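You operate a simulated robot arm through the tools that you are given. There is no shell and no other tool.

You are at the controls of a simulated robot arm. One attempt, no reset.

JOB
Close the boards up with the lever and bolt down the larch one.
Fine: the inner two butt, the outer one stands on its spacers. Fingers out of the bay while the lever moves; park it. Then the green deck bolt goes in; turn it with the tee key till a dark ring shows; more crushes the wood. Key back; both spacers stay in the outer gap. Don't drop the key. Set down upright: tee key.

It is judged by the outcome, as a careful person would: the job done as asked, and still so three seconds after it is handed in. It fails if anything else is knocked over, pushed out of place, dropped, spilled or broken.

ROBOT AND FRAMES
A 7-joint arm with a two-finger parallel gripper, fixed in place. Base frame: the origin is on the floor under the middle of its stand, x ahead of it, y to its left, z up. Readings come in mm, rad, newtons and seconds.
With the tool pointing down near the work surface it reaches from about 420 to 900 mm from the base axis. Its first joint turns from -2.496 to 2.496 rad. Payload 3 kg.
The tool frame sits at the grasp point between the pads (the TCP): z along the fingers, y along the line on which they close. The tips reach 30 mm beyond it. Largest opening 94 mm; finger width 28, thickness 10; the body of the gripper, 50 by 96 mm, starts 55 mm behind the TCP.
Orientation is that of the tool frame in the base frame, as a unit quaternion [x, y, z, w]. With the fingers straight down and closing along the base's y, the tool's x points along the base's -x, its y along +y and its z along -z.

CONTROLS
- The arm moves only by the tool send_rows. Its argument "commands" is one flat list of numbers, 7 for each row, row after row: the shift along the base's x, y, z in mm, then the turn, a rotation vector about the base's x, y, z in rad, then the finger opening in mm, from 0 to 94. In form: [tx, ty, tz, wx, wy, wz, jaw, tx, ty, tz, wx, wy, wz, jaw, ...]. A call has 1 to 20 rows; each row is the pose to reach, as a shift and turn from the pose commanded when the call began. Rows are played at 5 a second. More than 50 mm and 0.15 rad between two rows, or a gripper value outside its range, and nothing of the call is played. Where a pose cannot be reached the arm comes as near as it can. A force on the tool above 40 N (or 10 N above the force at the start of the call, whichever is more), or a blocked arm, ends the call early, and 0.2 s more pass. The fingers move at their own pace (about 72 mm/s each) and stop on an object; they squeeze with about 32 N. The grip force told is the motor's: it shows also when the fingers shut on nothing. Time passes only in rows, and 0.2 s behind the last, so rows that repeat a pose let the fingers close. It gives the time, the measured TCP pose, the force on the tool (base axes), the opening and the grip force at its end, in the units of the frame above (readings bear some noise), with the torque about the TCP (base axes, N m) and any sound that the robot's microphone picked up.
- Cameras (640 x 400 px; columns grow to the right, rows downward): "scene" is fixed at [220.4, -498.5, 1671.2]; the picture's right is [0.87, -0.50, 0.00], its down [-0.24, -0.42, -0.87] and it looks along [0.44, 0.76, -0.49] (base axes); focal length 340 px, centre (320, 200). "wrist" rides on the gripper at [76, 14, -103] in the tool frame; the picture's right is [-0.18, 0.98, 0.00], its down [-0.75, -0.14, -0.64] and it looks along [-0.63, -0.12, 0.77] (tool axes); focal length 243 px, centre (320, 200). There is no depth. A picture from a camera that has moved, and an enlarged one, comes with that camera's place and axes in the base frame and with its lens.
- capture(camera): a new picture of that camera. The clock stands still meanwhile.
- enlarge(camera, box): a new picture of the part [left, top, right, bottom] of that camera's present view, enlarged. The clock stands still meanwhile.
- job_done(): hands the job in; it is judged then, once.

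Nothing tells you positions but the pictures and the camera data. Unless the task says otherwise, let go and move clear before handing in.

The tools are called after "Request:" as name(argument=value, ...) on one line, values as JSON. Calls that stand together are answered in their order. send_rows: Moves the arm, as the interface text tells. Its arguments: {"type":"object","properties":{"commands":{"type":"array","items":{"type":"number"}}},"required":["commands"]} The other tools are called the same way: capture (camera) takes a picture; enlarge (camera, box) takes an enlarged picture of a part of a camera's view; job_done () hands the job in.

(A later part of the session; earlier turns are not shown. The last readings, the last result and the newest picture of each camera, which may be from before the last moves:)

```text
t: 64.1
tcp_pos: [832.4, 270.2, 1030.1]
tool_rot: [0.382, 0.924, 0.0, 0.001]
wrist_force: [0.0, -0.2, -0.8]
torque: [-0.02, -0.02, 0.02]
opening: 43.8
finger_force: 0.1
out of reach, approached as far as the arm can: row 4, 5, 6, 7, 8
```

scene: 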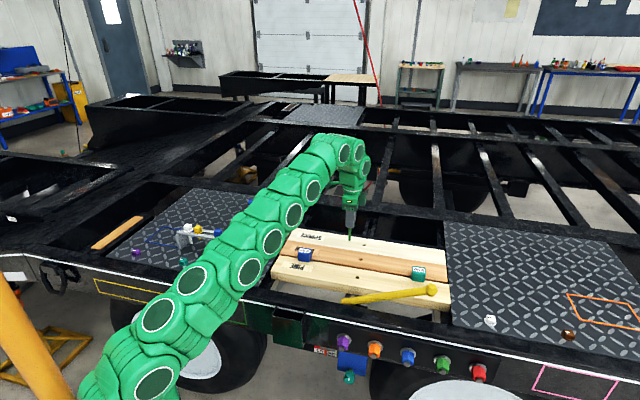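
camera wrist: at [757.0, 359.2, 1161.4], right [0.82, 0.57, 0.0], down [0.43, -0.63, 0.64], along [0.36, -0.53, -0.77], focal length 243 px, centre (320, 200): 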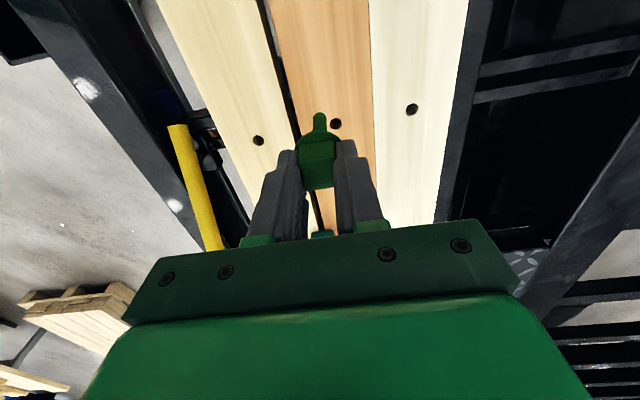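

Max TCP height here is about 1016 mm, so I must grip the key low (bar ~30 mm above the TCP). Let me check the finger shape and the key dimensions closely.

Request:
enlarge(camera="wrist", box=[190, 130, 450, 290])

Request:
enlarge(camera="scene", box=[330, 170, 400, 260])

Request:
enlarge(camera="scene", box=[245, 192, 285, 242])

```text
2.46 times, centred on (320, 210) of wrist
camera zoom: at [788.3, 333.4, 1132.2], right [0.82, 0.57, 0.0], down [0.43, -0.63, 0.64], along [0.36, -0.53, -0.77], focal length 597 px, centre (320, 175)
```

zoom: 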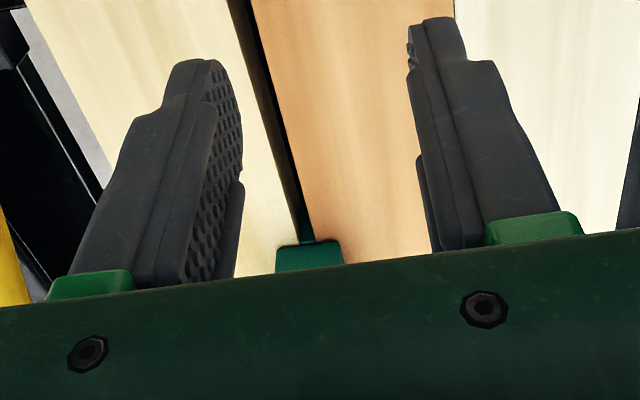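

```text
4.44 times, centred on (365, 215) of scene
camera zoom: at [220.4, -498.5, 1671.2], right [0.87, -0.5, 0.0], down [-0.24, -0.42, -0.87], along [0.44, 0.76, -0.49], focal length 1512 px, centre (120, 133)
```

zoom: 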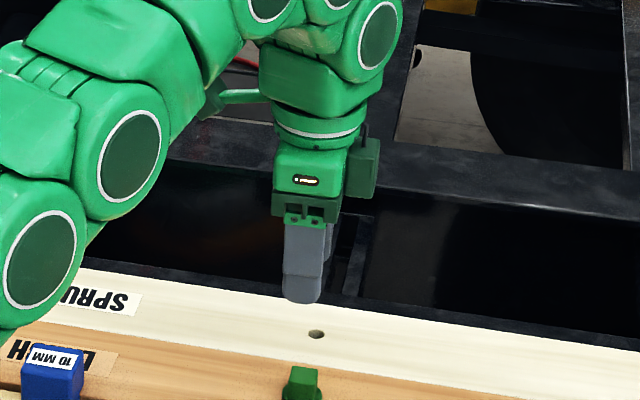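

```text
8.00 times, centred on (265, 217) of scene
camera zoom: at [220.4, -498.5, 1671.2], right [0.87, -0.5, 0.0], down [-0.24, -0.42, -0.87], along [0.44, 0.76, -0.49], focal length 2721 px, centre (760, 64)
```

zoom: 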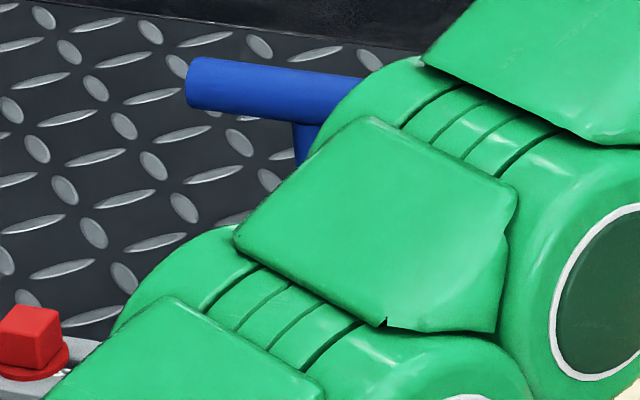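

The finger pads run all the way up toward the palm, so a low grip on the bar is workable. I'll move over toward the tee key (≈(603,602), bar at z≈1012) staying above it, and look.

Request:
send_rows(commands=[-24, 35, 10, 0, 0, 0, 60, -48, 70, 22, 0, 0, 0, 60, -72, 105, 34, 0, 0, 0, 60, -96, 140, 40, 0, 0, 0, 60, -120, 175, 46, 0, 0, 0, 60, -144, 210, 50, 0, 0, 0, 60, -168, 245, 50, 0, 0, 0, 60, -192, 280, 50, 0, 0, 0, 60, -216, 315, 48, 0, 0, 0, 60])

Request:
capture(camera="wrist")

Request:
enlarge(camera="wrist", box=[220, 0, 460, 180])

Request:
enlarge(camera="scene", box=[210, 150, 330, 260])

```text
t: 66.1
tcp_pos: [628.0, 565.9, 1075.8]
tool_rot: [0.382, 0.924, 0.0, -0.001]
wrist_force: [-0.4, -0.3, -0.6]
torque: [-0.05, -0.04, -0.01]
opening: 60.3
finger_force: 0.0
out of reach, approached as far as the arm can: row 9
```

```text
taken
camera wrist: at [583.1, 631.1, 1178.0], right [0.82, 0.57, 0.0], down [0.43, -0.63, 0.64], along [0.36, -0.53, -0.77], focal length 243 px, centre (320, 200)
```

wrist: 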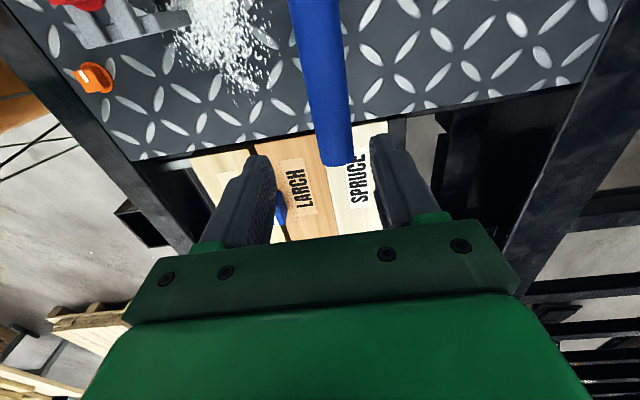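

```text
2.22 times, centred on (340, 90) of wrist
camera zoom: at [583.1, 631.1, 1178.0], right [0.82, 0.57, 0.0], down [0.43, -0.63, 0.64], along [0.36, -0.53, -0.77], focal length 539 px, centre (276, 444)
```

zoom: 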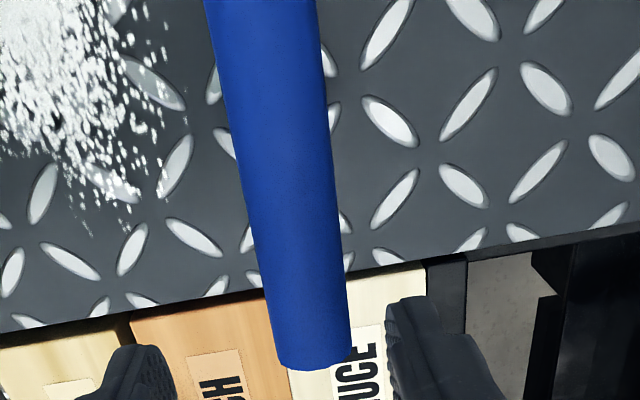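

```text
3.64 times, centred on (270, 205) of scene
camera zoom: at [220.4, -498.5, 1671.2], right [0.87, -0.5, 0.0], down [-0.24, -0.42, -0.87], along [0.44, 0.76, -0.49], focal length 1237 px, centre (502, 182)
```

zoom: 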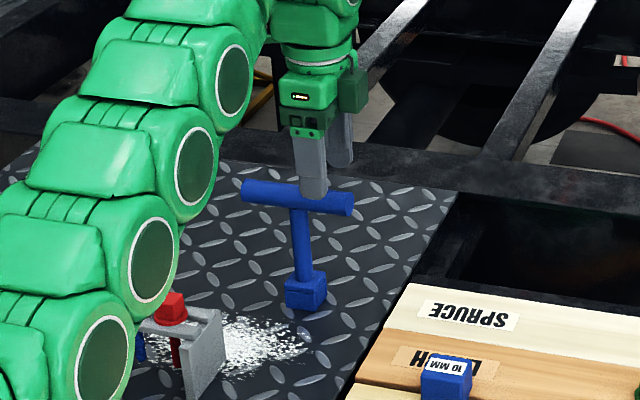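

The key's bar runs exactly along the boards' direction, key axis at about (604.4,604.1), bar centre z≈1011, base z≈875. I'll centre over it with fingers straddling the bar.

Request:
send_rows(commands=[4, 4, -6, 0, 0, 0, 64, 7.2, 7.2, -12, 0, 0, 0, 64, -8, 22.5, -14, 0, 0, 0, 64, -23.6, 38.2, -14, 0, 0, 0, 64, -23.6, 38.2, -14, 0, 0, 0, 64])

Request:
capture(camera="wrist")

Request:
enlarge(camera="scene", box=[225, 160, 305, 250])

```text
t: 67.3
tcp_pos: [598.9, 601.1, 1055.5]
tool_rot: [0.382, 0.924, -0.001, -0.001]
wrist_force: [0.0, -0.5, 0.2]
torque: [0.0, 0.03, -0.03]
opening: 64.0
finger_force: 0.1
out of reach, approached as far as the arm can: row 2, 4, 5
```

```text
taken
camera wrist: at [554.8, 665.3, 1158.8], right [0.82, 0.57, 0.0], down [0.44, -0.63, 0.64], along [0.36, -0.53, -0.77], focal length 243 px, centre (320, 200)
```

wrist: 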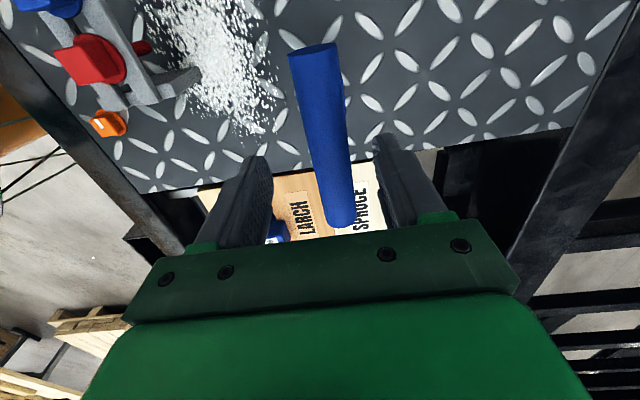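

```text
4.44 times, centred on (265, 205) of scene
camera zoom: at [220.4, -498.5, 1671.2], right [0.87, -0.5, 0.0], down [-0.24, -0.42, -0.87], along [0.44, 0.76, -0.49], focal length 1512 px, centre (564, 178)
```

zoom: 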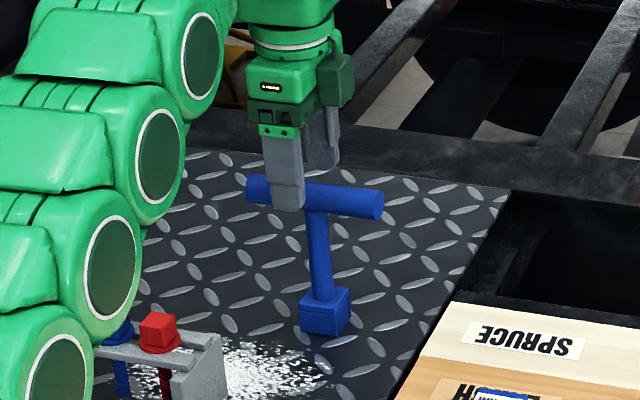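

Slightly short in v because of the reach limit; lower now allows full reach. I'll descend a bit while centring on the bar, then re-check.

Request:
send_rows(commands=[3, 2, -10, 0, 0, 0, 64, 6, 3.2, -20, 0, 0, 0, 64, 6, 3.2, -30, 0, 0, 0, 64, 6, 3.2, -30, 0, 0, 0, 64])

Request:
enlarge(camera="wrist", box=[220, 40, 460, 240])

Request:
enlarge(camera="scene", box=[235, 180, 305, 250])

```text
t: 68.3
tcp_pos: [607.1, 603.9, 1026.1]
tool_rot: [0.382, 0.924, -0.001, 0.0]
wrist_force: [0.2, -0.7, 0.1]
torque: [0.0, -0.02, -0.01]
opening: 64.1
finger_force: 0.1
```

```text
2.00 times, centred on (340, 140) of wrist
camera zoom: at [561.7, 667.9, 1129.2], right [0.82, 0.57, 0.0], down [0.43, -0.63, 0.64], along [0.36, -0.53, -0.77], focal length 485 px, centre (280, 320)
```

zoom: 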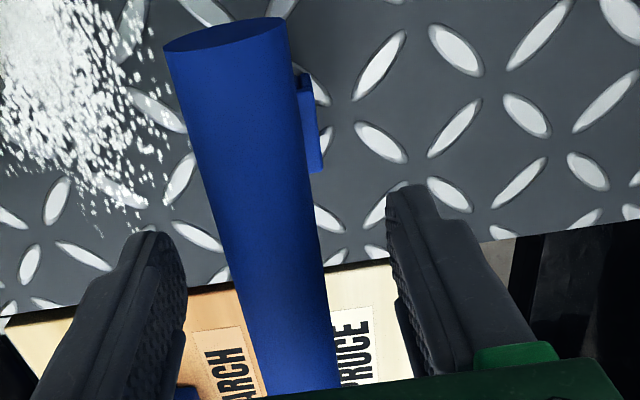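

```text
5.71 times, centred on (270, 215) of scene
camera zoom: at [220.4, -498.5, 1671.2], right [0.87, -0.5, 0.0], down [-0.24, -0.42, -0.87], along [0.44, 0.76, -0.49], focal length 1944 px, centre (606, 114)
```

zoom: 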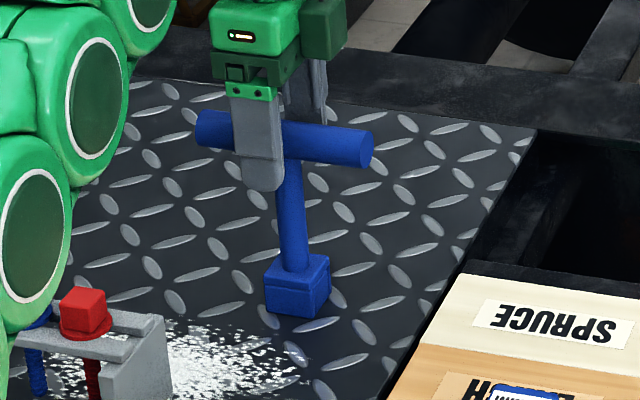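

Centering offset is ~2 mm; I'll correct and descend to TCP z≈976 so the bar sits high between the fingers, then close.

Request:
send_rows(commands=[-2.2, -0.6, 0, 0, 0, 0, 64, -2.2, -0.6, -18, 0, 0, 0, 64, -2.2, -0.6, -36, 0, 0, 0, 64, -2.2, -0.6, -46, 0, 0, 0, 64, -2.2, -0.6, -50, 0, 0, 0, 64, -2.2, -0.6, -50, 0, 0, 0, 64])

Request:
capture(camera="wrist")

Request:
enlarge(camera="scene", box=[235, 180, 305, 250])

```text
t: 69.7
tcp_pos: [603.4, 603.3, 975.3]
tool_rot: [0.381, 0.925, 0.001, 0.0]
wrist_force: [-0.6, -1.1, 0.1]
torque: [-0.01, 0.02, 0.0]
opening: 63.8
finger_force: 0.0
```

```text
taken
camera wrist: at [558.3, 667.5, 1078.7], right [0.82, 0.57, 0.0], down [0.43, -0.63, 0.64], along [0.36, -0.53, -0.77], focal length 243 px, centre (320, 200)
```

wrist: 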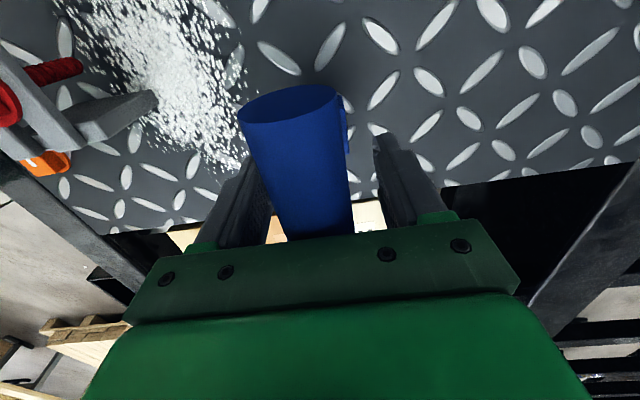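

```text
5.71 times, centred on (270, 215) of scene
camera zoom: at [220.4, -498.5, 1671.2], right [0.87, -0.5, 0.0], down [-0.24, -0.42, -0.87], along [0.44, 0.76, -0.49], focal length 1944 px, centre (606, 114)
```

zoom: 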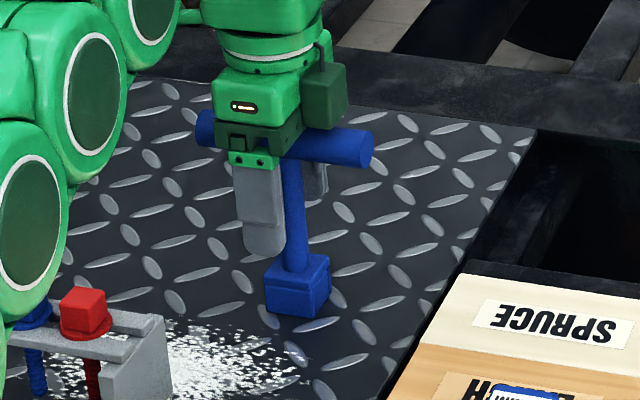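

Bar is centred between the fingers. Closing on it.

Request:
send_rows(commands=[0, 0, 0, 0, 0, 0, 45, 0, 0, 0, 0, 0, 0, 32, 0, 0, 0, 0, 0, 0, 27, 0, 0, 0, 0, 0, 0, 22, 0, 0, 0, 0, 0, 0, 15, 0, 0, 0, 0, 0, 0, 12])

Request:
capture(camera="wrist")

Request:
enlarge(camera="scene", box=[235, 180, 305, 250])

```text
t: 71.1
tcp_pos: [600.7, 602.1, 976.6]
tool_rot: [0.382, 0.924, -0.001, -0.001]
wrist_force: [0.3, 0.4, 1.5]
torque: [0.0, -0.05, -0.01]
opening: 29.9
finger_force: 32.1
```

```text
taken
camera wrist: at [558.2, 667.4, 1078.7], right [0.82, 0.57, 0.0], down [0.43, -0.63, 0.64], along [0.36, -0.53, -0.77], focal length 243 px, centre (320, 200)
```

wrist: 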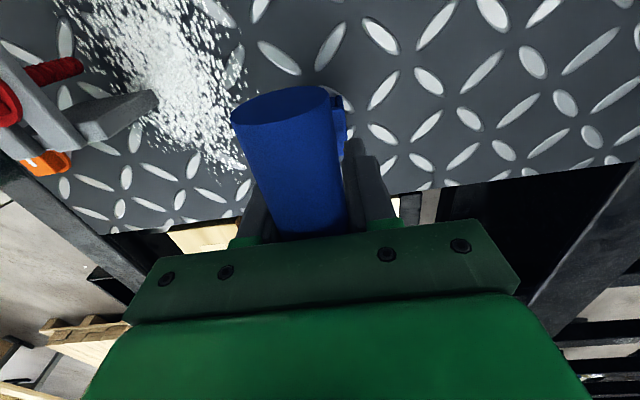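

```text
5.71 times, centred on (270, 215) of scene
camera zoom: at [220.4, -498.5, 1671.2], right [0.87, -0.5, 0.0], down [-0.24, -0.42, -0.87], along [0.44, 0.76, -0.49], focal length 1944 px, centre (606, 114)
```

zoom: 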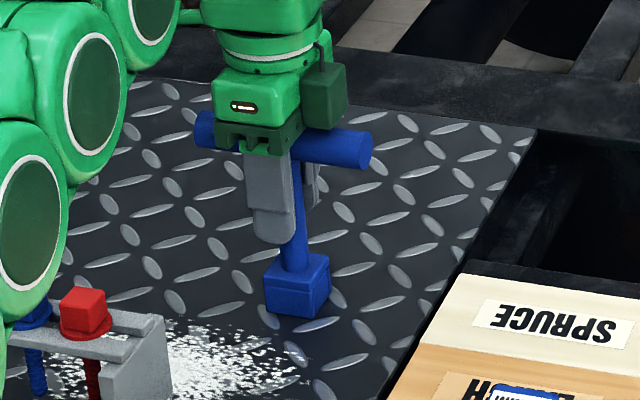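

Gripped at 30 mm with full force. Lifting gently a little first to check it hangs straight.

Request:
send_rows(commands=[0, 0, 5, 0, 0, 0, 12, 0, 0, 15, 0, 0, 0, 12, 0, 0, 30, 0, 0, 0, 12, 0, 0, 30, 0, 0, 0, 12])

Request:
enlarge(camera="scene", box=[235, 170, 305, 250])

Request:
capture(camera="wrist")

```text
t: 72.1
tcp_pos: [603.5, 602.4, 1006.3]
tool_rot: [0.382, 0.924, -0.001, -0.001]
wrist_force: [0.3, 0.4, -3.0]
torque: [0.01, 0.0, 0.0]
opening: 29.8
finger_force: 31.2
```

```text
5.00 times, centred on (270, 210) of scene
camera zoom: at [220.4, -498.5, 1671.2], right [0.87, -0.5, 0.0], down [-0.24, -0.42, -0.87], along [0.44, 0.76, -0.49], focal length 1700 px, centre (570, 150)
```

zoom: 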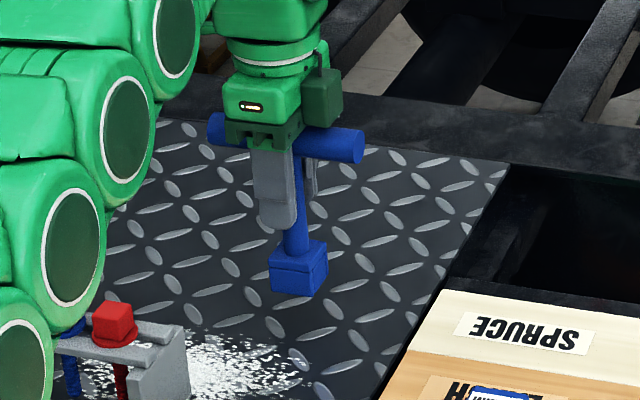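

```text
taken
camera wrist: at [559.2, 667.0, 1109.4], right [0.82, 0.57, 0.0], down [0.43, -0.63, 0.64], along [0.36, -0.53, -0.77], focal length 243 px, centre (320, 200)
```

wrist: 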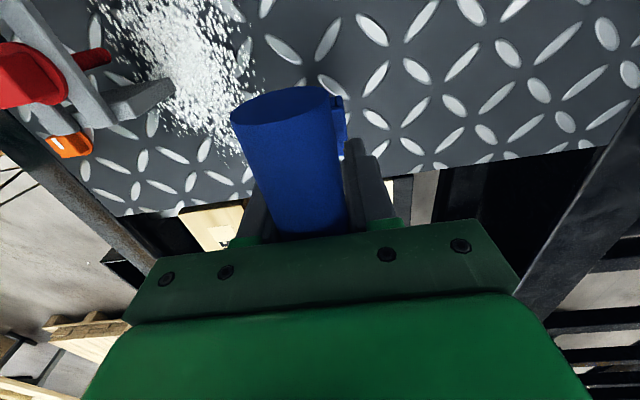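

The key hangs (3 N weight). I'll zoom to measure its socket block relative to the TCP before moving.

Request:
enlarge(camera="scene", box=[255, 190, 295, 235])

Request:
enlarge(camera="wrist", box=[220, 70, 380, 240])

```text
8.89 times, centred on (275, 212) of scene
camera zoom: at [220.4, -498.5, 1671.2], right [0.87, -0.5, 0.0], down [-0.24, -0.42, -0.87], along [0.44, 0.76, -0.49], focal length 3023 px, centre (720, 89)
```

zoom: 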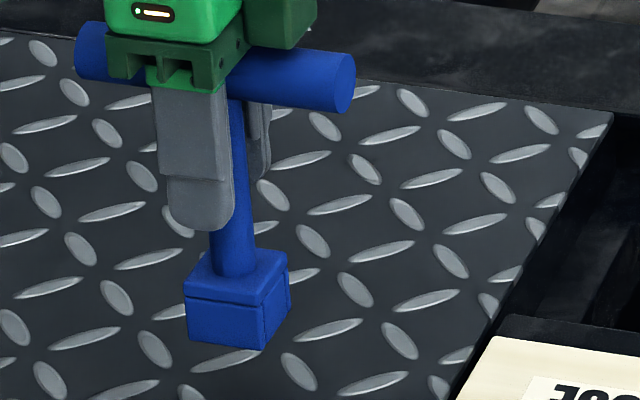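

```text
2.35 times, centred on (300, 155) of wrist
camera zoom: at [559.2, 667.0, 1109.4], right [0.82, 0.57, 0.0], down [0.43, -0.63, 0.64], along [0.36, -0.53, -0.77], focal length 571 px, centre (367, 306)
```

zoom: 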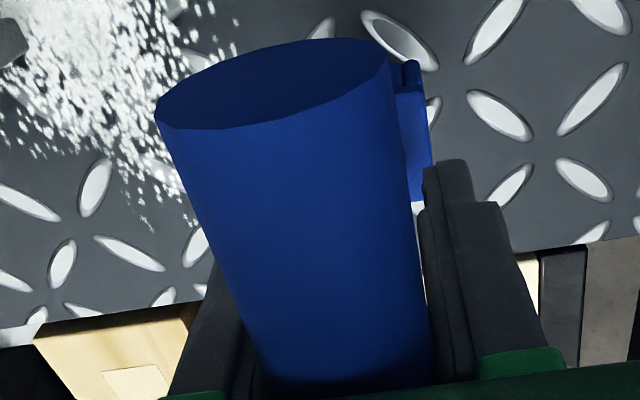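

The key's socket block is ~35 mm square and nearly centred under the grip. I'll carry it at safe height toward the bolt while turning 90° (to give turning room), stopping just short of the bolt.

Request:
send_rows(commands=[15, -24, 22, 0, 0, 0.131, 12, 40, -56, 36, 0, 0, 0.262, 12, 65, -92, 38, 0, 0, 0.393, 12, 90, -128, 38, 0, 0, 0.524, 12, 113, -162, 38, 0, 0, 0.655, 12, 136, -196, 36, 0, 0, 0.786, 12, 157, -228, 34, 0, 0, 0.917, 12, 178, -258, 32, 0, 0, 1.048, 12, 197, -284, 29, 0, 0, 1.179, 12, 213, -303, 24, 0, 0, 1.31, 12, 225, -317, 18, 0, 0, 1.441, 12, 230, -324, 13, 0, 0, 1.571, 12, 230, -324, 13, 0, 0, 1.571, 12])

Request:
enlarge(camera="scene", box=[330, 190, 400, 270])

Request:
capture(camera="wrist")

```text
t: 74.9
tcp_pos: [832.3, 277.8, 1020.1]
tool_rot: [-0.384, 0.923, -0.001, 0.001]
wrist_force: [0.3, -0.3, -0.1]
torque: [-0.02, -0.03, 0.05]
opening: 25.3
finger_force: 32.1
```

```text
5.00 times, centred on (365, 230) of scene
camera zoom: at [220.4, -498.5, 1671.2], right [0.87, -0.5, 0.0], down [-0.24, -0.42, -0.87], along [0.44, 0.76, -0.49], focal length 1700 px, centre (95, 50)
```

zoom: 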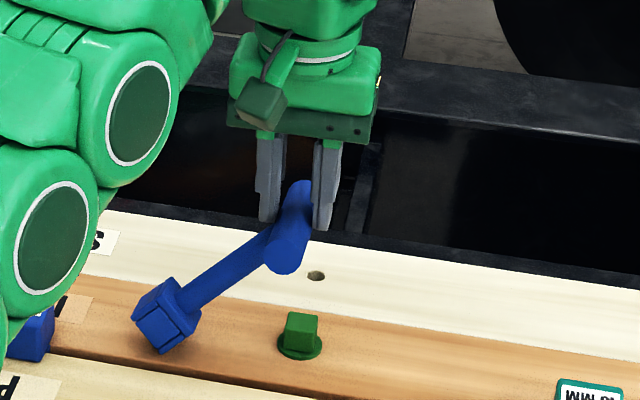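

```text
taken
camera wrist: at [767.6, 234.6, 1122.5], right [-0.57, 0.82, 0.0], down [0.63, 0.44, 0.64], along [0.53, 0.36, -0.77], focal length 243 px, centre (320, 200)
```

wrist: 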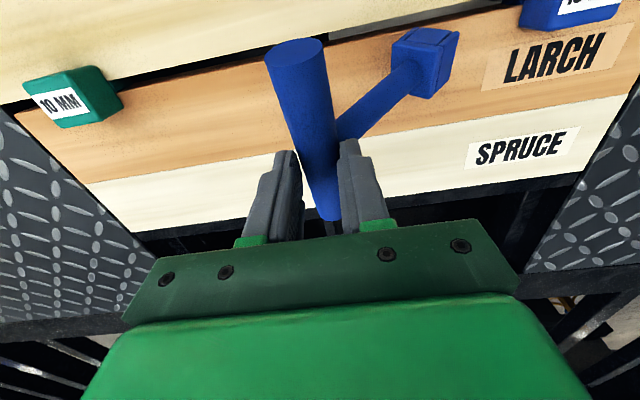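

The key has slipped lower in the fingers and swung sideways — it's still held at 25 mm. I must hold still and assess carefully before doing anything else.

Request:
enlarge(camera="scene", box=[340, 205, 400, 265])

Request:
enlarge(camera="wrist", box=[240, 10, 480, 230])

Request:
capture(camera="scene")

```text
6.67 times, centred on (370, 235) of scene
camera zoom: at [220.4, -498.5, 1671.2], right [0.87, -0.5, 0.0], down [-0.24, -0.42, -0.87], along [0.44, 0.76, -0.49], focal length 2267 px, centre (-13, -33)
```

zoom: 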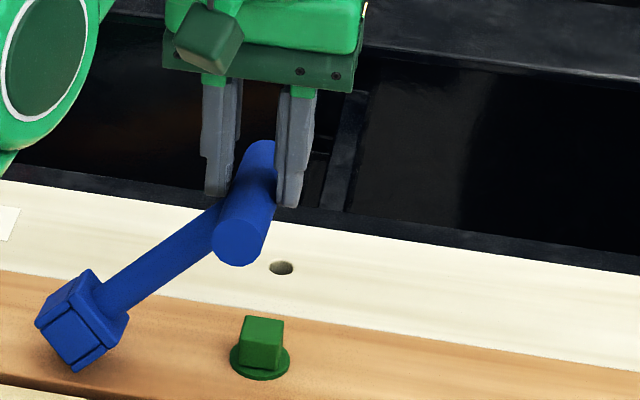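

```text
1.82 times, centred on (360, 120) of wrist
camera zoom: at [767.6, 234.6, 1122.5], right [-0.57, 0.82, 0.0], down [0.63, 0.44, 0.64], along [0.53, 0.36, -0.77], focal length 441 px, centre (247, 346)
```

zoom: 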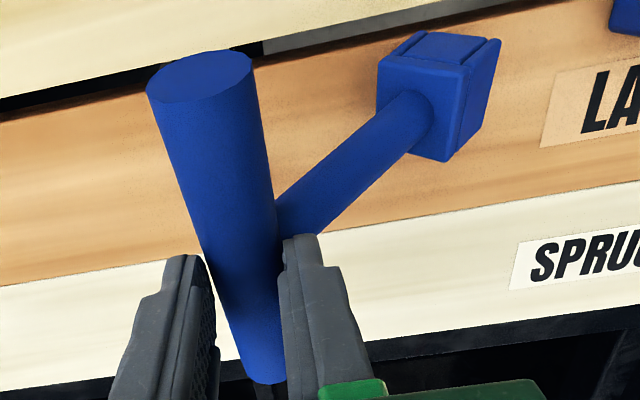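

```text
taken
```

scene: 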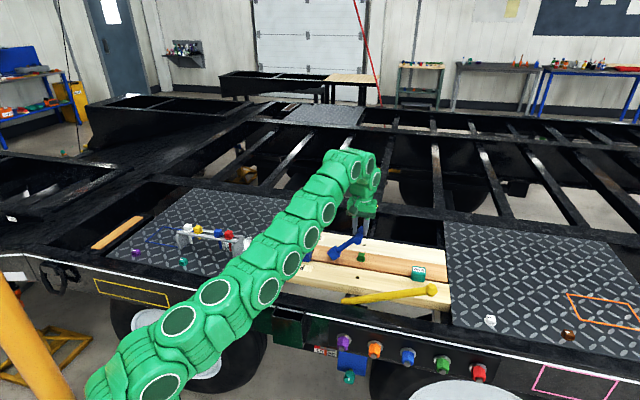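

The key is gripped near the fingertips, off-centre, and has swung ~40° toward the left; its block is about 10 mm above the larch. I'll move slowly inward and up to get clearance, then tilt the gripper to bring the key upright.

Request:
send_rows(commands=[-2, -2, 3, 0, 0, 0, 12, -5, -5, 8, 0, 0, 0, 12, -9, -9, 14, 0, 0, 0, 12, -14, -14, 20, 0, 0, 0, 12, -19, -19, 26, 0, 0, 0, 12, -24, -24, 32, 0, 0, 0, 12, -29, -29, 38, 0, 0, 0, 12, -34, -34, 43, 0, 0, 0, 12, -38, -38, 47, 0, 0, 0, 12, -41, -41, 50, 0, 0, 0, 12, -42, -42, 50, 0, 0, 0, 12])

Request:
enlarge(camera="scene", box=[320, 180, 410, 270])

Request:
enlarge(camera="wrist", box=[240, 10, 480, 230])

```text
t: 77.3
tcp_pos: [791.0, 236.2, 1069.5]
tool_rot: [-0.383, 0.924, -0.001, 0.0]
wrist_force: [-0.1, 0.2, -3.3]
torque: [-0.02, -0.1, -0.03]
opening: 25.2
finger_force: 31.7
```

```text
4.44 times, centred on (365, 225) of scene
camera zoom: at [220.4, -498.5, 1671.2], right [0.87, -0.5, 0.0], down [-0.24, -0.42, -0.87], along [0.44, 0.76, -0.49], focal length 1512 px, centre (120, 89)
```

zoom: 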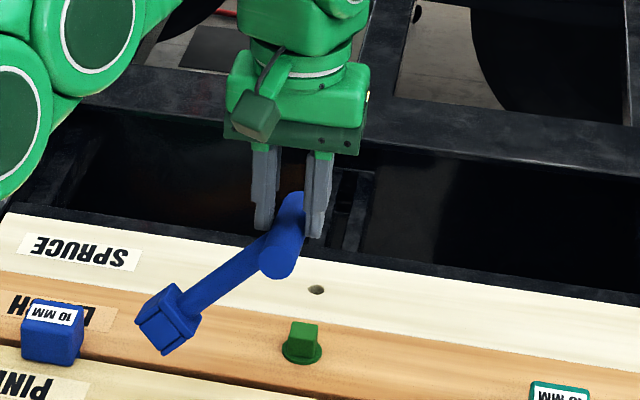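

```text
1.82 times, centred on (360, 120) of wrist
camera zoom: at [726.6, 194.0, 1171.8], right [-0.57, 0.82, 0.0], down [0.63, 0.43, 0.64], along [0.53, 0.36, -0.77], focal length 441 px, centre (247, 346)
```

zoom: 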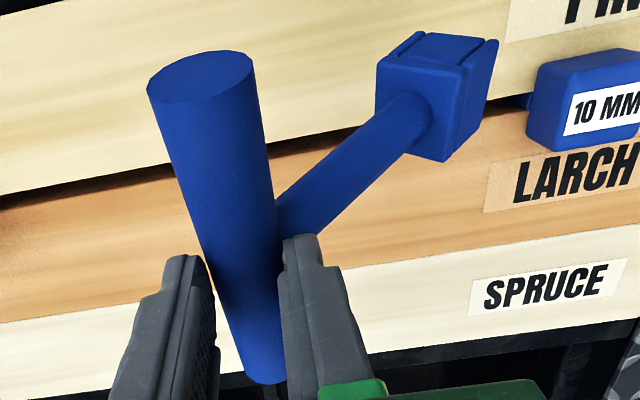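

The key is steady in the grip. I'll take closer pictures to work out its exact pose before tilting.

Request:
enlarge(camera="scene", box=[344, 200, 374, 262])

Request:
enlarge(camera="scene", box=[318, 215, 368, 265])

Request:
enlarge(camera="wrist", box=[280, 20, 420, 220])

```text
6.45 times, centred on (359, 231) of scene
camera zoom: at [220.4, -498.5, 1671.2], right [0.87, -0.5, 0.0], down [-0.24, -0.42, -0.87], along [0.44, 0.76, -0.49], focal length 2194 px, centre (68, 0)
```

zoom: 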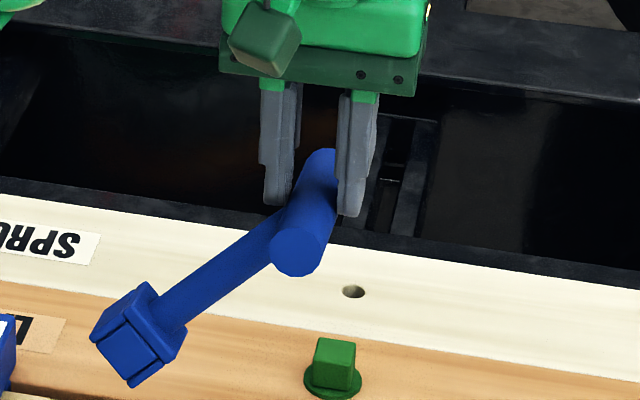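

```text
8.00 times, centred on (343, 240) of scene
camera zoom: at [220.4, -498.5, 1671.2], right [0.87, -0.5, 0.0], down [-0.24, -0.42, -0.87], along [0.44, 0.76, -0.49], focal length 2721 px, centre (136, -120)
```

zoom: 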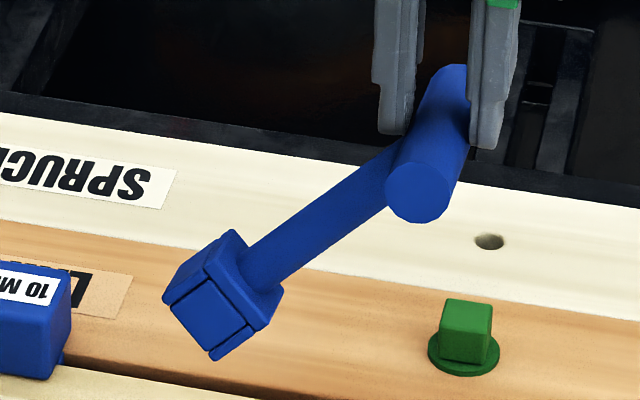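

```text
2.00 times, centred on (350, 120) of wrist
camera zoom: at [726.6, 194.0, 1171.8], right [-0.57, 0.82, 0.0], down [0.63, 0.43, 0.64], along [0.53, 0.36, -0.77], focal length 485 px, centre (260, 360)
```

zoom: 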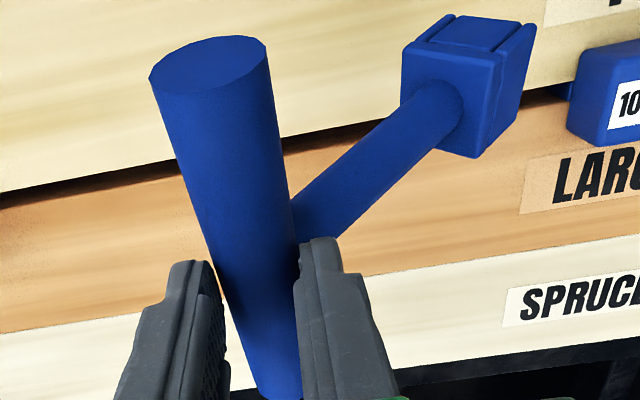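

The key lies in the fingertips with its shaft leaning about 40° toward the left (-u). I'll slowly tilt the gripper about the bar's axis to bring the shaft toward vertical, halfway first.

Request:
send_rows(commands=[0, 0, 1, -0.02, -0.02, 0, 12, 0, 0, 2, -0.05, -0.05, 0, 12, 0, 0, 3, -0.085, -0.085, 0, 12, 0, 0, 4, -0.12, -0.12, 0, 12, 0, 0, 5, -0.155, -0.155, 0, 12, 0, 0, 6, -0.19, -0.19, 0, 12, 0, 0, 7, -0.22, -0.22, 0, 12, 0, 0, 8, -0.245, -0.245, 0, 12, 0, 0, 8, -0.26, -0.26, 0, 12, 0, 0, 8, -0.26, -0.26, 0, 12])

Request:
enlarge(camera="scene", box=[310, 180, 410, 270])

Request:
capture(camera="wrist")

```text
t: 79.5
tcp_pos: [789.4, 237.4, 1076.4]
tool_rot: [-0.377, 0.908, -0.17, 0.071]
wrist_force: [0.1, -0.5, -3.3]
torque: [0.03, -0.06, 0.0]
opening: 25.6
finger_force: 32.4
```

```text
4.44 times, centred on (360, 225) of scene
camera zoom: at [220.4, -498.5, 1671.2], right [0.87, -0.5, 0.0], down [-0.24, -0.42, -0.87], along [0.44, 0.76, -0.49], focal length 1512 px, centre (142, 89)
```

zoom: 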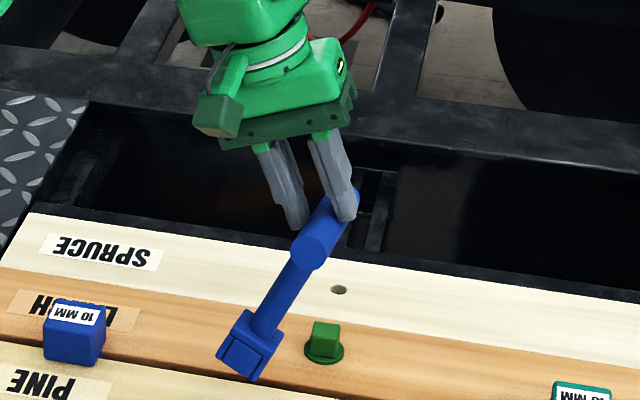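

```text
taken
camera wrist: at [700.8, 218.8, 1168.0], right [-0.52, 0.78, -0.35], down [0.46, 0.61, 0.65], along [0.72, 0.17, -0.67], focal length 243 px, centre (320, 200)
```

wrist: 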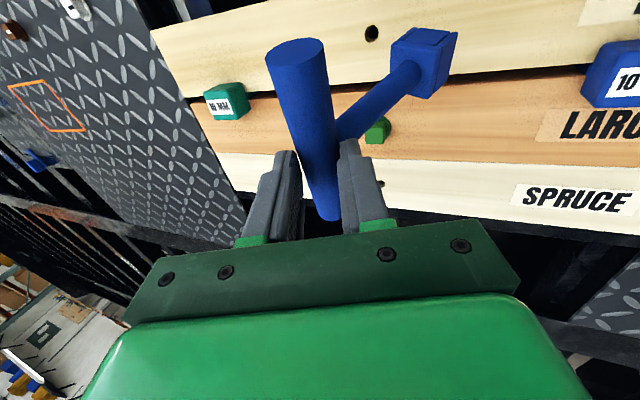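

The key holds firmly while tilting; remaining lean is about 22°. Continuing the tilt the rest of the way, slowly.

Request:
send_rows(commands=[0, 0, 1, -0.02, -0.02, 0, 12, 0, 0, 2, -0.05, -0.05, 0, 12, 0, 0, 3, -0.085, -0.085, 0, 12, 0, 0, 4, -0.12, -0.12, 0, 12, 0, 0, 5, -0.155, -0.155, 0, 12, 0, 0, 6, -0.19, -0.19, 0, 12, 0, 0, 7, -0.22, -0.22, 0, 12, 0, 0, 8, -0.25, -0.25, 0, 12, 0, 0, 8, -0.27, -0.27, 0, 12, 0, 0, 8, -0.27, -0.27, 0, 12])

Request:
enlarge(camera="scene", box=[320, 190, 400, 270])

Request:
capture(camera="wrist")

```text
t: 81.7
tcp_pos: [790.8, 236.9, 1085.4]
tool_rot: [-0.357, 0.859, -0.339, 0.14]
wrist_force: [0.5, 0.0, -3.1]
torque: [0.05, 0.02, 0.01]
opening: 25.1
finger_force: 32.3
```

```text
5.00 times, centred on (360, 230) of scene
camera zoom: at [220.4, -498.5, 1671.2], right [0.87, -0.5, 0.0], down [-0.24, -0.42, -0.87], along [0.44, 0.76, -0.49], focal length 1700 px, centre (120, 50)
```

zoom: 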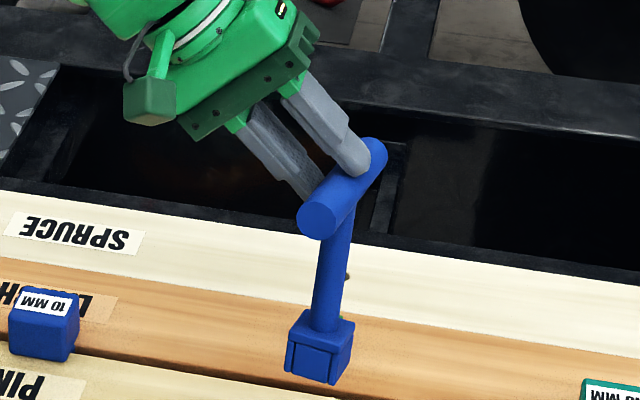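

```text
taken
camera wrist: at [679.6, 240.5, 1150.7], right [-0.38, 0.64, -0.67], down [0.3, 0.77, 0.56], along [0.88, 0.02, -0.48], focal length 243 px, centre (320, 200)
```

wrist: 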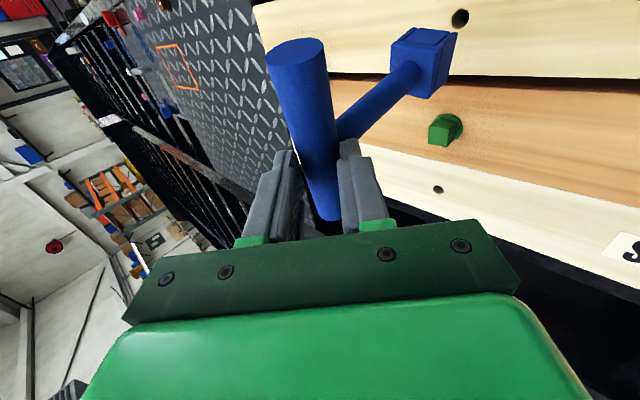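

Sideways the shaft is now vertical; the bar is still drooped in the pads (~16°), which makes the shaft lean ~11° toward the camera. I'll correct that with a small rotation about the board direction.

Request:
send_rows(commands=[0, 0, 0, 0.02, -0.02, 0, 12, 0, 0, 0, 0.05, -0.05, 0, 12, 0, 0, 0, 0.08, -0.08, 0, 12, 0, 0, 0, 0.11, -0.11, 0, 12, 0, 0, 0, 0.135, -0.135, 0, 12, 0, 0, 0, 0.141, -0.141, 0, 12, 0, 0, 0, 0.141, -0.141, 0, 12])

Request:
enlarge(camera="scene", box=[320, 190, 400, 270])

Request:
capture(camera="wrist")

```text
t: 83.3
tcp_pos: [791.8, 237.1, 1086.2]
tool_rot: [-0.321, 0.869, -0.302, 0.225]
wrist_force: [0.1, 0.7, -3.2]
torque: [0.06, 0.06, 0.02]
opening: 25.3
finger_force: 32.1
```

```text
5.00 times, centred on (360, 230) of scene
camera zoom: at [220.4, -498.5, 1671.2], right [0.87, -0.5, 0.0], down [-0.24, -0.42, -0.87], along [0.44, 0.76, -0.49], focal length 1700 px, centre (120, 50)
```

zoom: 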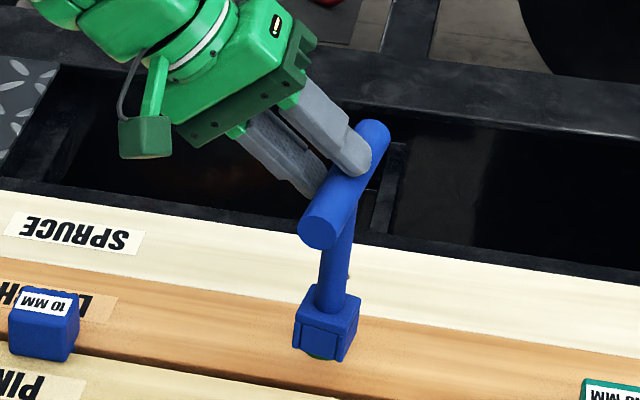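

```text
taken
camera wrist: at [672.0, 232.4, 1134.4], right [-0.29, 0.73, -0.62], down [0.2, 0.68, 0.7], along [0.94, 0.08, -0.35], focal length 243 px, centre (320, 200)
```

wrist: 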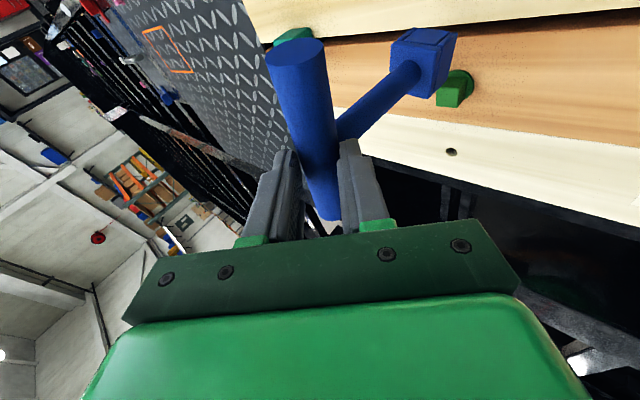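

Bar now looks level. I'll zoom to measure the remaining lean of shaft and block.

Request:
enlarge(camera="scene", box=[345, 205, 385, 265])

```text
6.67 times, centred on (365, 235) of scene
camera zoom: at [220.4, -498.5, 1671.2], right [0.87, -0.5, 0.0], down [-0.24, -0.42, -0.87], along [0.44, 0.76, -0.49], focal length 2267 px, centre (20, -33)
```

zoom: 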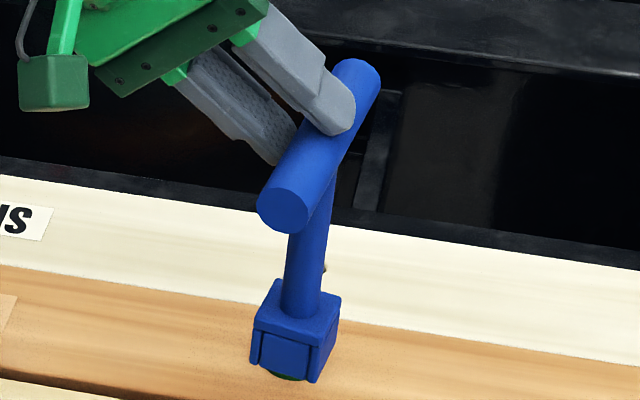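

The key is upright within ~2°, held right at the fingertips. Safest is to set it down flat nearby and re-grip it properly. I'll carry it slowly to a clear spot on the larch board (u≈300, v≈786).

Request:
send_rows(commands=[-1, 4, 0, -0.005, -0.005, 0, 12, -3, 11, 0, -0.01, -0.01, 0, 12, -6, 20, 0, -0.018, -0.018, 0, 12, -9, 30, 0, -0.018, -0.018, 0, 12, -12, 41, 0, -0.018, -0.018, 0, 12, -15, 52, 0, -0.018, -0.018, 0, 12, -18, 63, 0, -0.018, -0.018, 0, 12, -21, 74, 0, -0.018, -0.018, 0, 12, -24, 85, 0, -0.018, -0.018, 0, 12, -27, 96, 0, -0.018, -0.018, 0, 12, -30, 107, 0, -0.018, -0.018, 0, 12, -33, 116, 0, -0.018, -0.018, 0, 12, -34.7, 122, 0, -0.018, -0.018, 0, 12, -34.7, 122, 0, -0.018, -0.018, 0, 12])

Request:
enlarge(camera="scene", box=[310, 190, 390, 280])

Request:
capture(camera="wrist")

```text
t: 86.3
tcp_pos: [756.9, 360.1, 1086.7]
tool_rot: [-0.321, 0.864, -0.313, 0.229]
wrist_force: [0.4, 0.0, -2.9]
torque: [0.04, 0.07, -0.01]
opening: 25.3
finger_force: 31.8
```

```text
4.44 times, centred on (350, 235) of scene
camera zoom: at [220.4, -498.5, 1671.2], right [0.87, -0.5, 0.0], down [-0.24, -0.42, -0.87], along [0.44, 0.76, -0.49], focal length 1512 px, centre (187, 44)
```

zoom: 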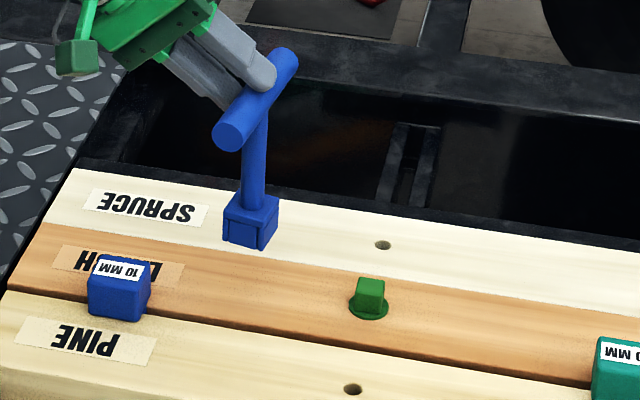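

```text
taken
camera wrist: at [635.4, 355.8, 1133.2], right [-0.28, 0.72, -0.64], down [0.19, 0.69, 0.69], along [0.94, 0.07, -0.33], focal length 243 px, centre (320, 200)
```

wrist: 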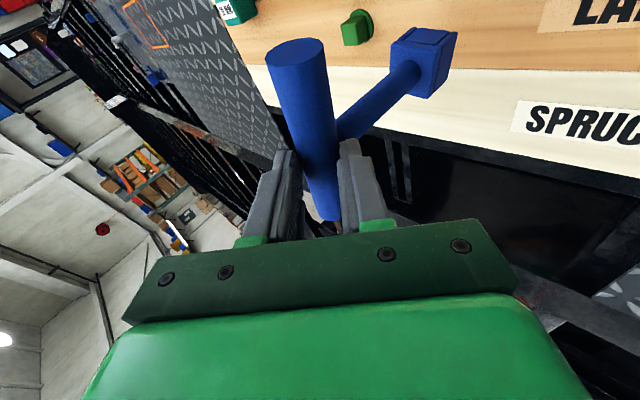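

Key is over the middle of the larch at u≈298, v≈789. Lowering slowly toward the board.

Request:
send_rows(commands=[0, 0, -3, 0, 0, 0, 12, 0, 0, -9, 0, 0, 0, 12, 0, 0, -16, 0, 0, 0, 12, 0, 0, -23, 0, 0, 0, 12, 0, 0, -30, 0, 0, 0, 12, 0, 0, -36, 0, 0, 0, 12, 0, 0, -40, 0, 0, 0, 12, 0, 0, -42, 0, 0, 0, 12, 0, 0, -42, 0, 0, 0, 12])

Request:
enlarge(camera="scene", box=[325, 205, 375, 265])

```text
t: 88.3
tcp_pos: [755.5, 358.5, 1043.3]
tool_rot: [-0.322, 0.864, -0.313, 0.229]
wrist_force: [0.4, 0.0, -2.8]
torque: [0.05, 0.05, 0.0]
opening: 25.6
finger_force: 32.3
```

```text
6.67 times, centred on (350, 235) of scene
camera zoom: at [220.4, -498.5, 1671.2], right [0.87, -0.5, 0.0], down [-0.24, -0.42, -0.87], along [0.44, 0.76, -0.49], focal length 2267 px, centre (120, -33)
```

zoom: 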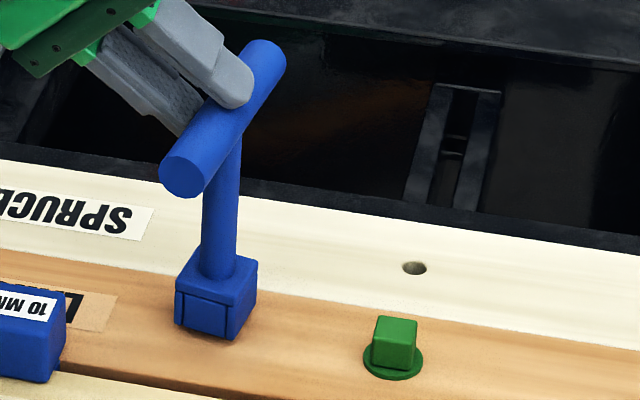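

Request:
send_rows(commands=[0, 0, -2, 0, 0, 0, 12, 0, 0, -4, 0, 0, 0, 12, 0, 0, -6, 0, 0, 0, 12, 0, 0, -6, 0, 0, 0, 12])

Request:
enlarge(camera="scene", box=[335, 225, 375, 265])

```text
t: 89.3
tcp_pos: [755.6, 358.9, 1038.1]
tool_rot: [-0.321, 0.863, -0.313, 0.231]
wrist_force: [-1.8, 0.2, 8.4]
torque: [-0.36, 0.12, -0.07]
opening: 25.0
finger_force: 32.3
```

```text
10.00 times, centred on (355, 245) of scene
camera zoom: at [220.4, -498.5, 1671.2], right [0.87, -0.5, 0.0], down [-0.24, -0.42, -0.87], along [0.44, 0.76, -0.49], focal length 3401 px, centre (-30, -250)
```

zoom: 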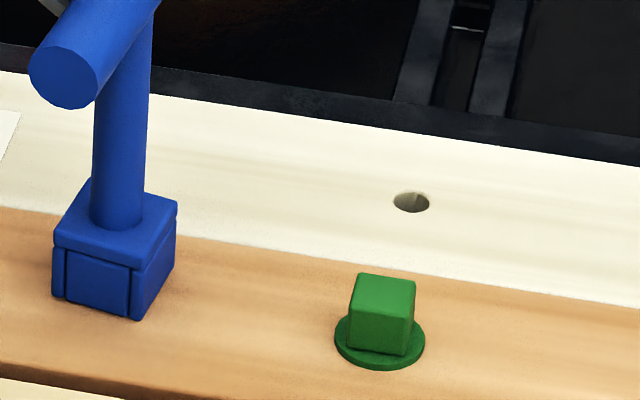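

Contact: the base is on the board. I'll ease off to nearly zero force, then release and retreat along the tool axis.

Request:
send_rows(commands=[0, 0, 1.2, 0, 0, 0, 12, 0, 0, 2.2, 0, 0, 0, 12, 0, 0, 2.2, 0, 0, 0, 12])

Request:
enlarge(camera="scene", box=[325, 205, 375, 265])

```text
t: 90.1
tcp_pos: [756.8, 358.3, 1038.4]
tool_rot: [-0.321, 0.864, -0.312, 0.23]
wrist_force: [0.4, 0.5, -3.4]
torque: [0.05, 0.04, -0.02]
opening: 25.4
finger_force: 32.3
```

```text
6.67 times, centred on (350, 235) of scene
camera zoom: at [220.4, -498.5, 1671.2], right [0.87, -0.5, 0.0], down [-0.24, -0.42, -0.87], along [0.44, 0.76, -0.49], focal length 2267 px, centre (120, -33)
```

zoom: 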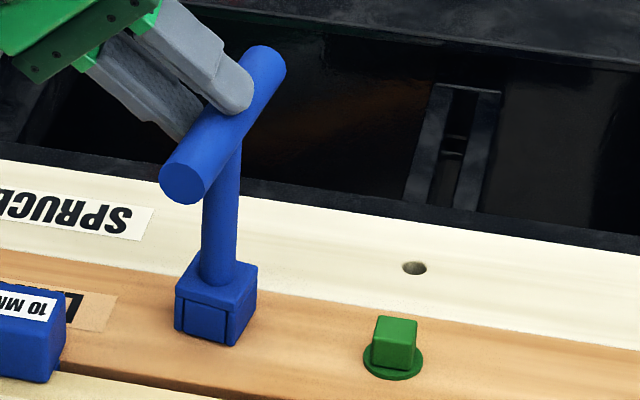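

Request:
send_rows(commands=[0, 0, -0.7, 0, 0, 0, 12, 0, 0, -0.7, 0, 0, 0, 12])

```text
t: 90.7
tcp_pos: [756.0, 358.2, 1039.4]
tool_rot: [-0.321, 0.864, -0.313, 0.23]
wrist_force: [0.3, 0.2, -3.2]
torque: [0.03, 0.07, 0.02]
opening: 25.3
finger_force: 31.8
```

Request:
send_rows(commands=[0, 0, -0.7, 0, 0, 0, 12, 0, 0, -0.7, 0, 0, 0, 12])

```text
t: 91.3
tcp_pos: [755.7, 359.6, 1037.9]
tool_rot: [-0.32, 0.864, -0.312, 0.23]
wrist_force: [-0.1, 0.1, 1.0]
torque: [-0.14, 0.07, -0.02]
opening: 25.2
finger_force: 32.2
```

Base carries the load now. Opening gradually.

Request:
send_rows(commands=[0, 0, 0, 0, 0, 0, 27, 0, 0, 0, 0, 0, 0, 30, 0, 0, 0, 0, 0, 0, 36, 0, 0, 0, 0, 0, 0, 46, 0, 0, 0, 0, 0, 0, 56])

Request:
enlarge(camera="scene", box=[325, 205, 375, 265])

Request:
capture(camera="wrist")

```text
t: 92.5
tcp_pos: [756.0, 359.7, 1038.7]
tool_rot: [-0.321, 0.864, -0.313, 0.229]
wrist_force: [0.0, -1.0, -0.2]
torque: [0.01, 0.03, 0.01]
opening: 55.7
finger_force: 0.1
```

```text
6.67 times, centred on (350, 235) of scene
camera zoom: at [220.4, -498.5, 1671.2], right [0.87, -0.5, 0.0], down [-0.24, -0.42, -0.87], along [0.44, 0.76, -0.49], focal length 2267 px, centre (120, -33)
```

zoom: 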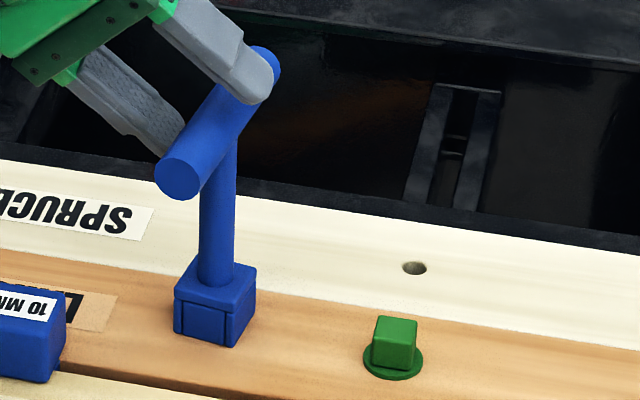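

```text
taken
camera wrist: at [635.8, 355.5, 1085.3], right [-0.28, 0.72, -0.64], down [0.19, 0.69, 0.69], along [0.94, 0.07, -0.33], focal length 243 px, centre (320, 200)
```

wrist: 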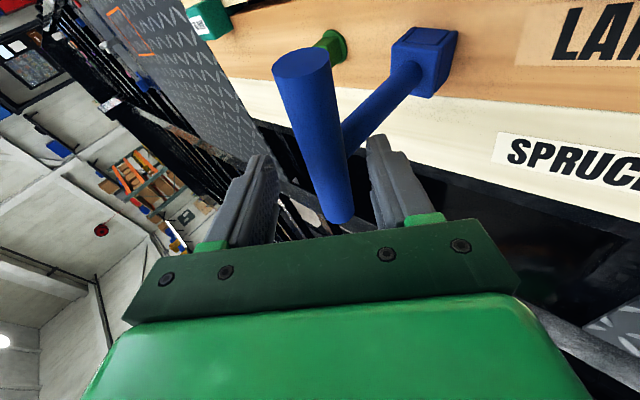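

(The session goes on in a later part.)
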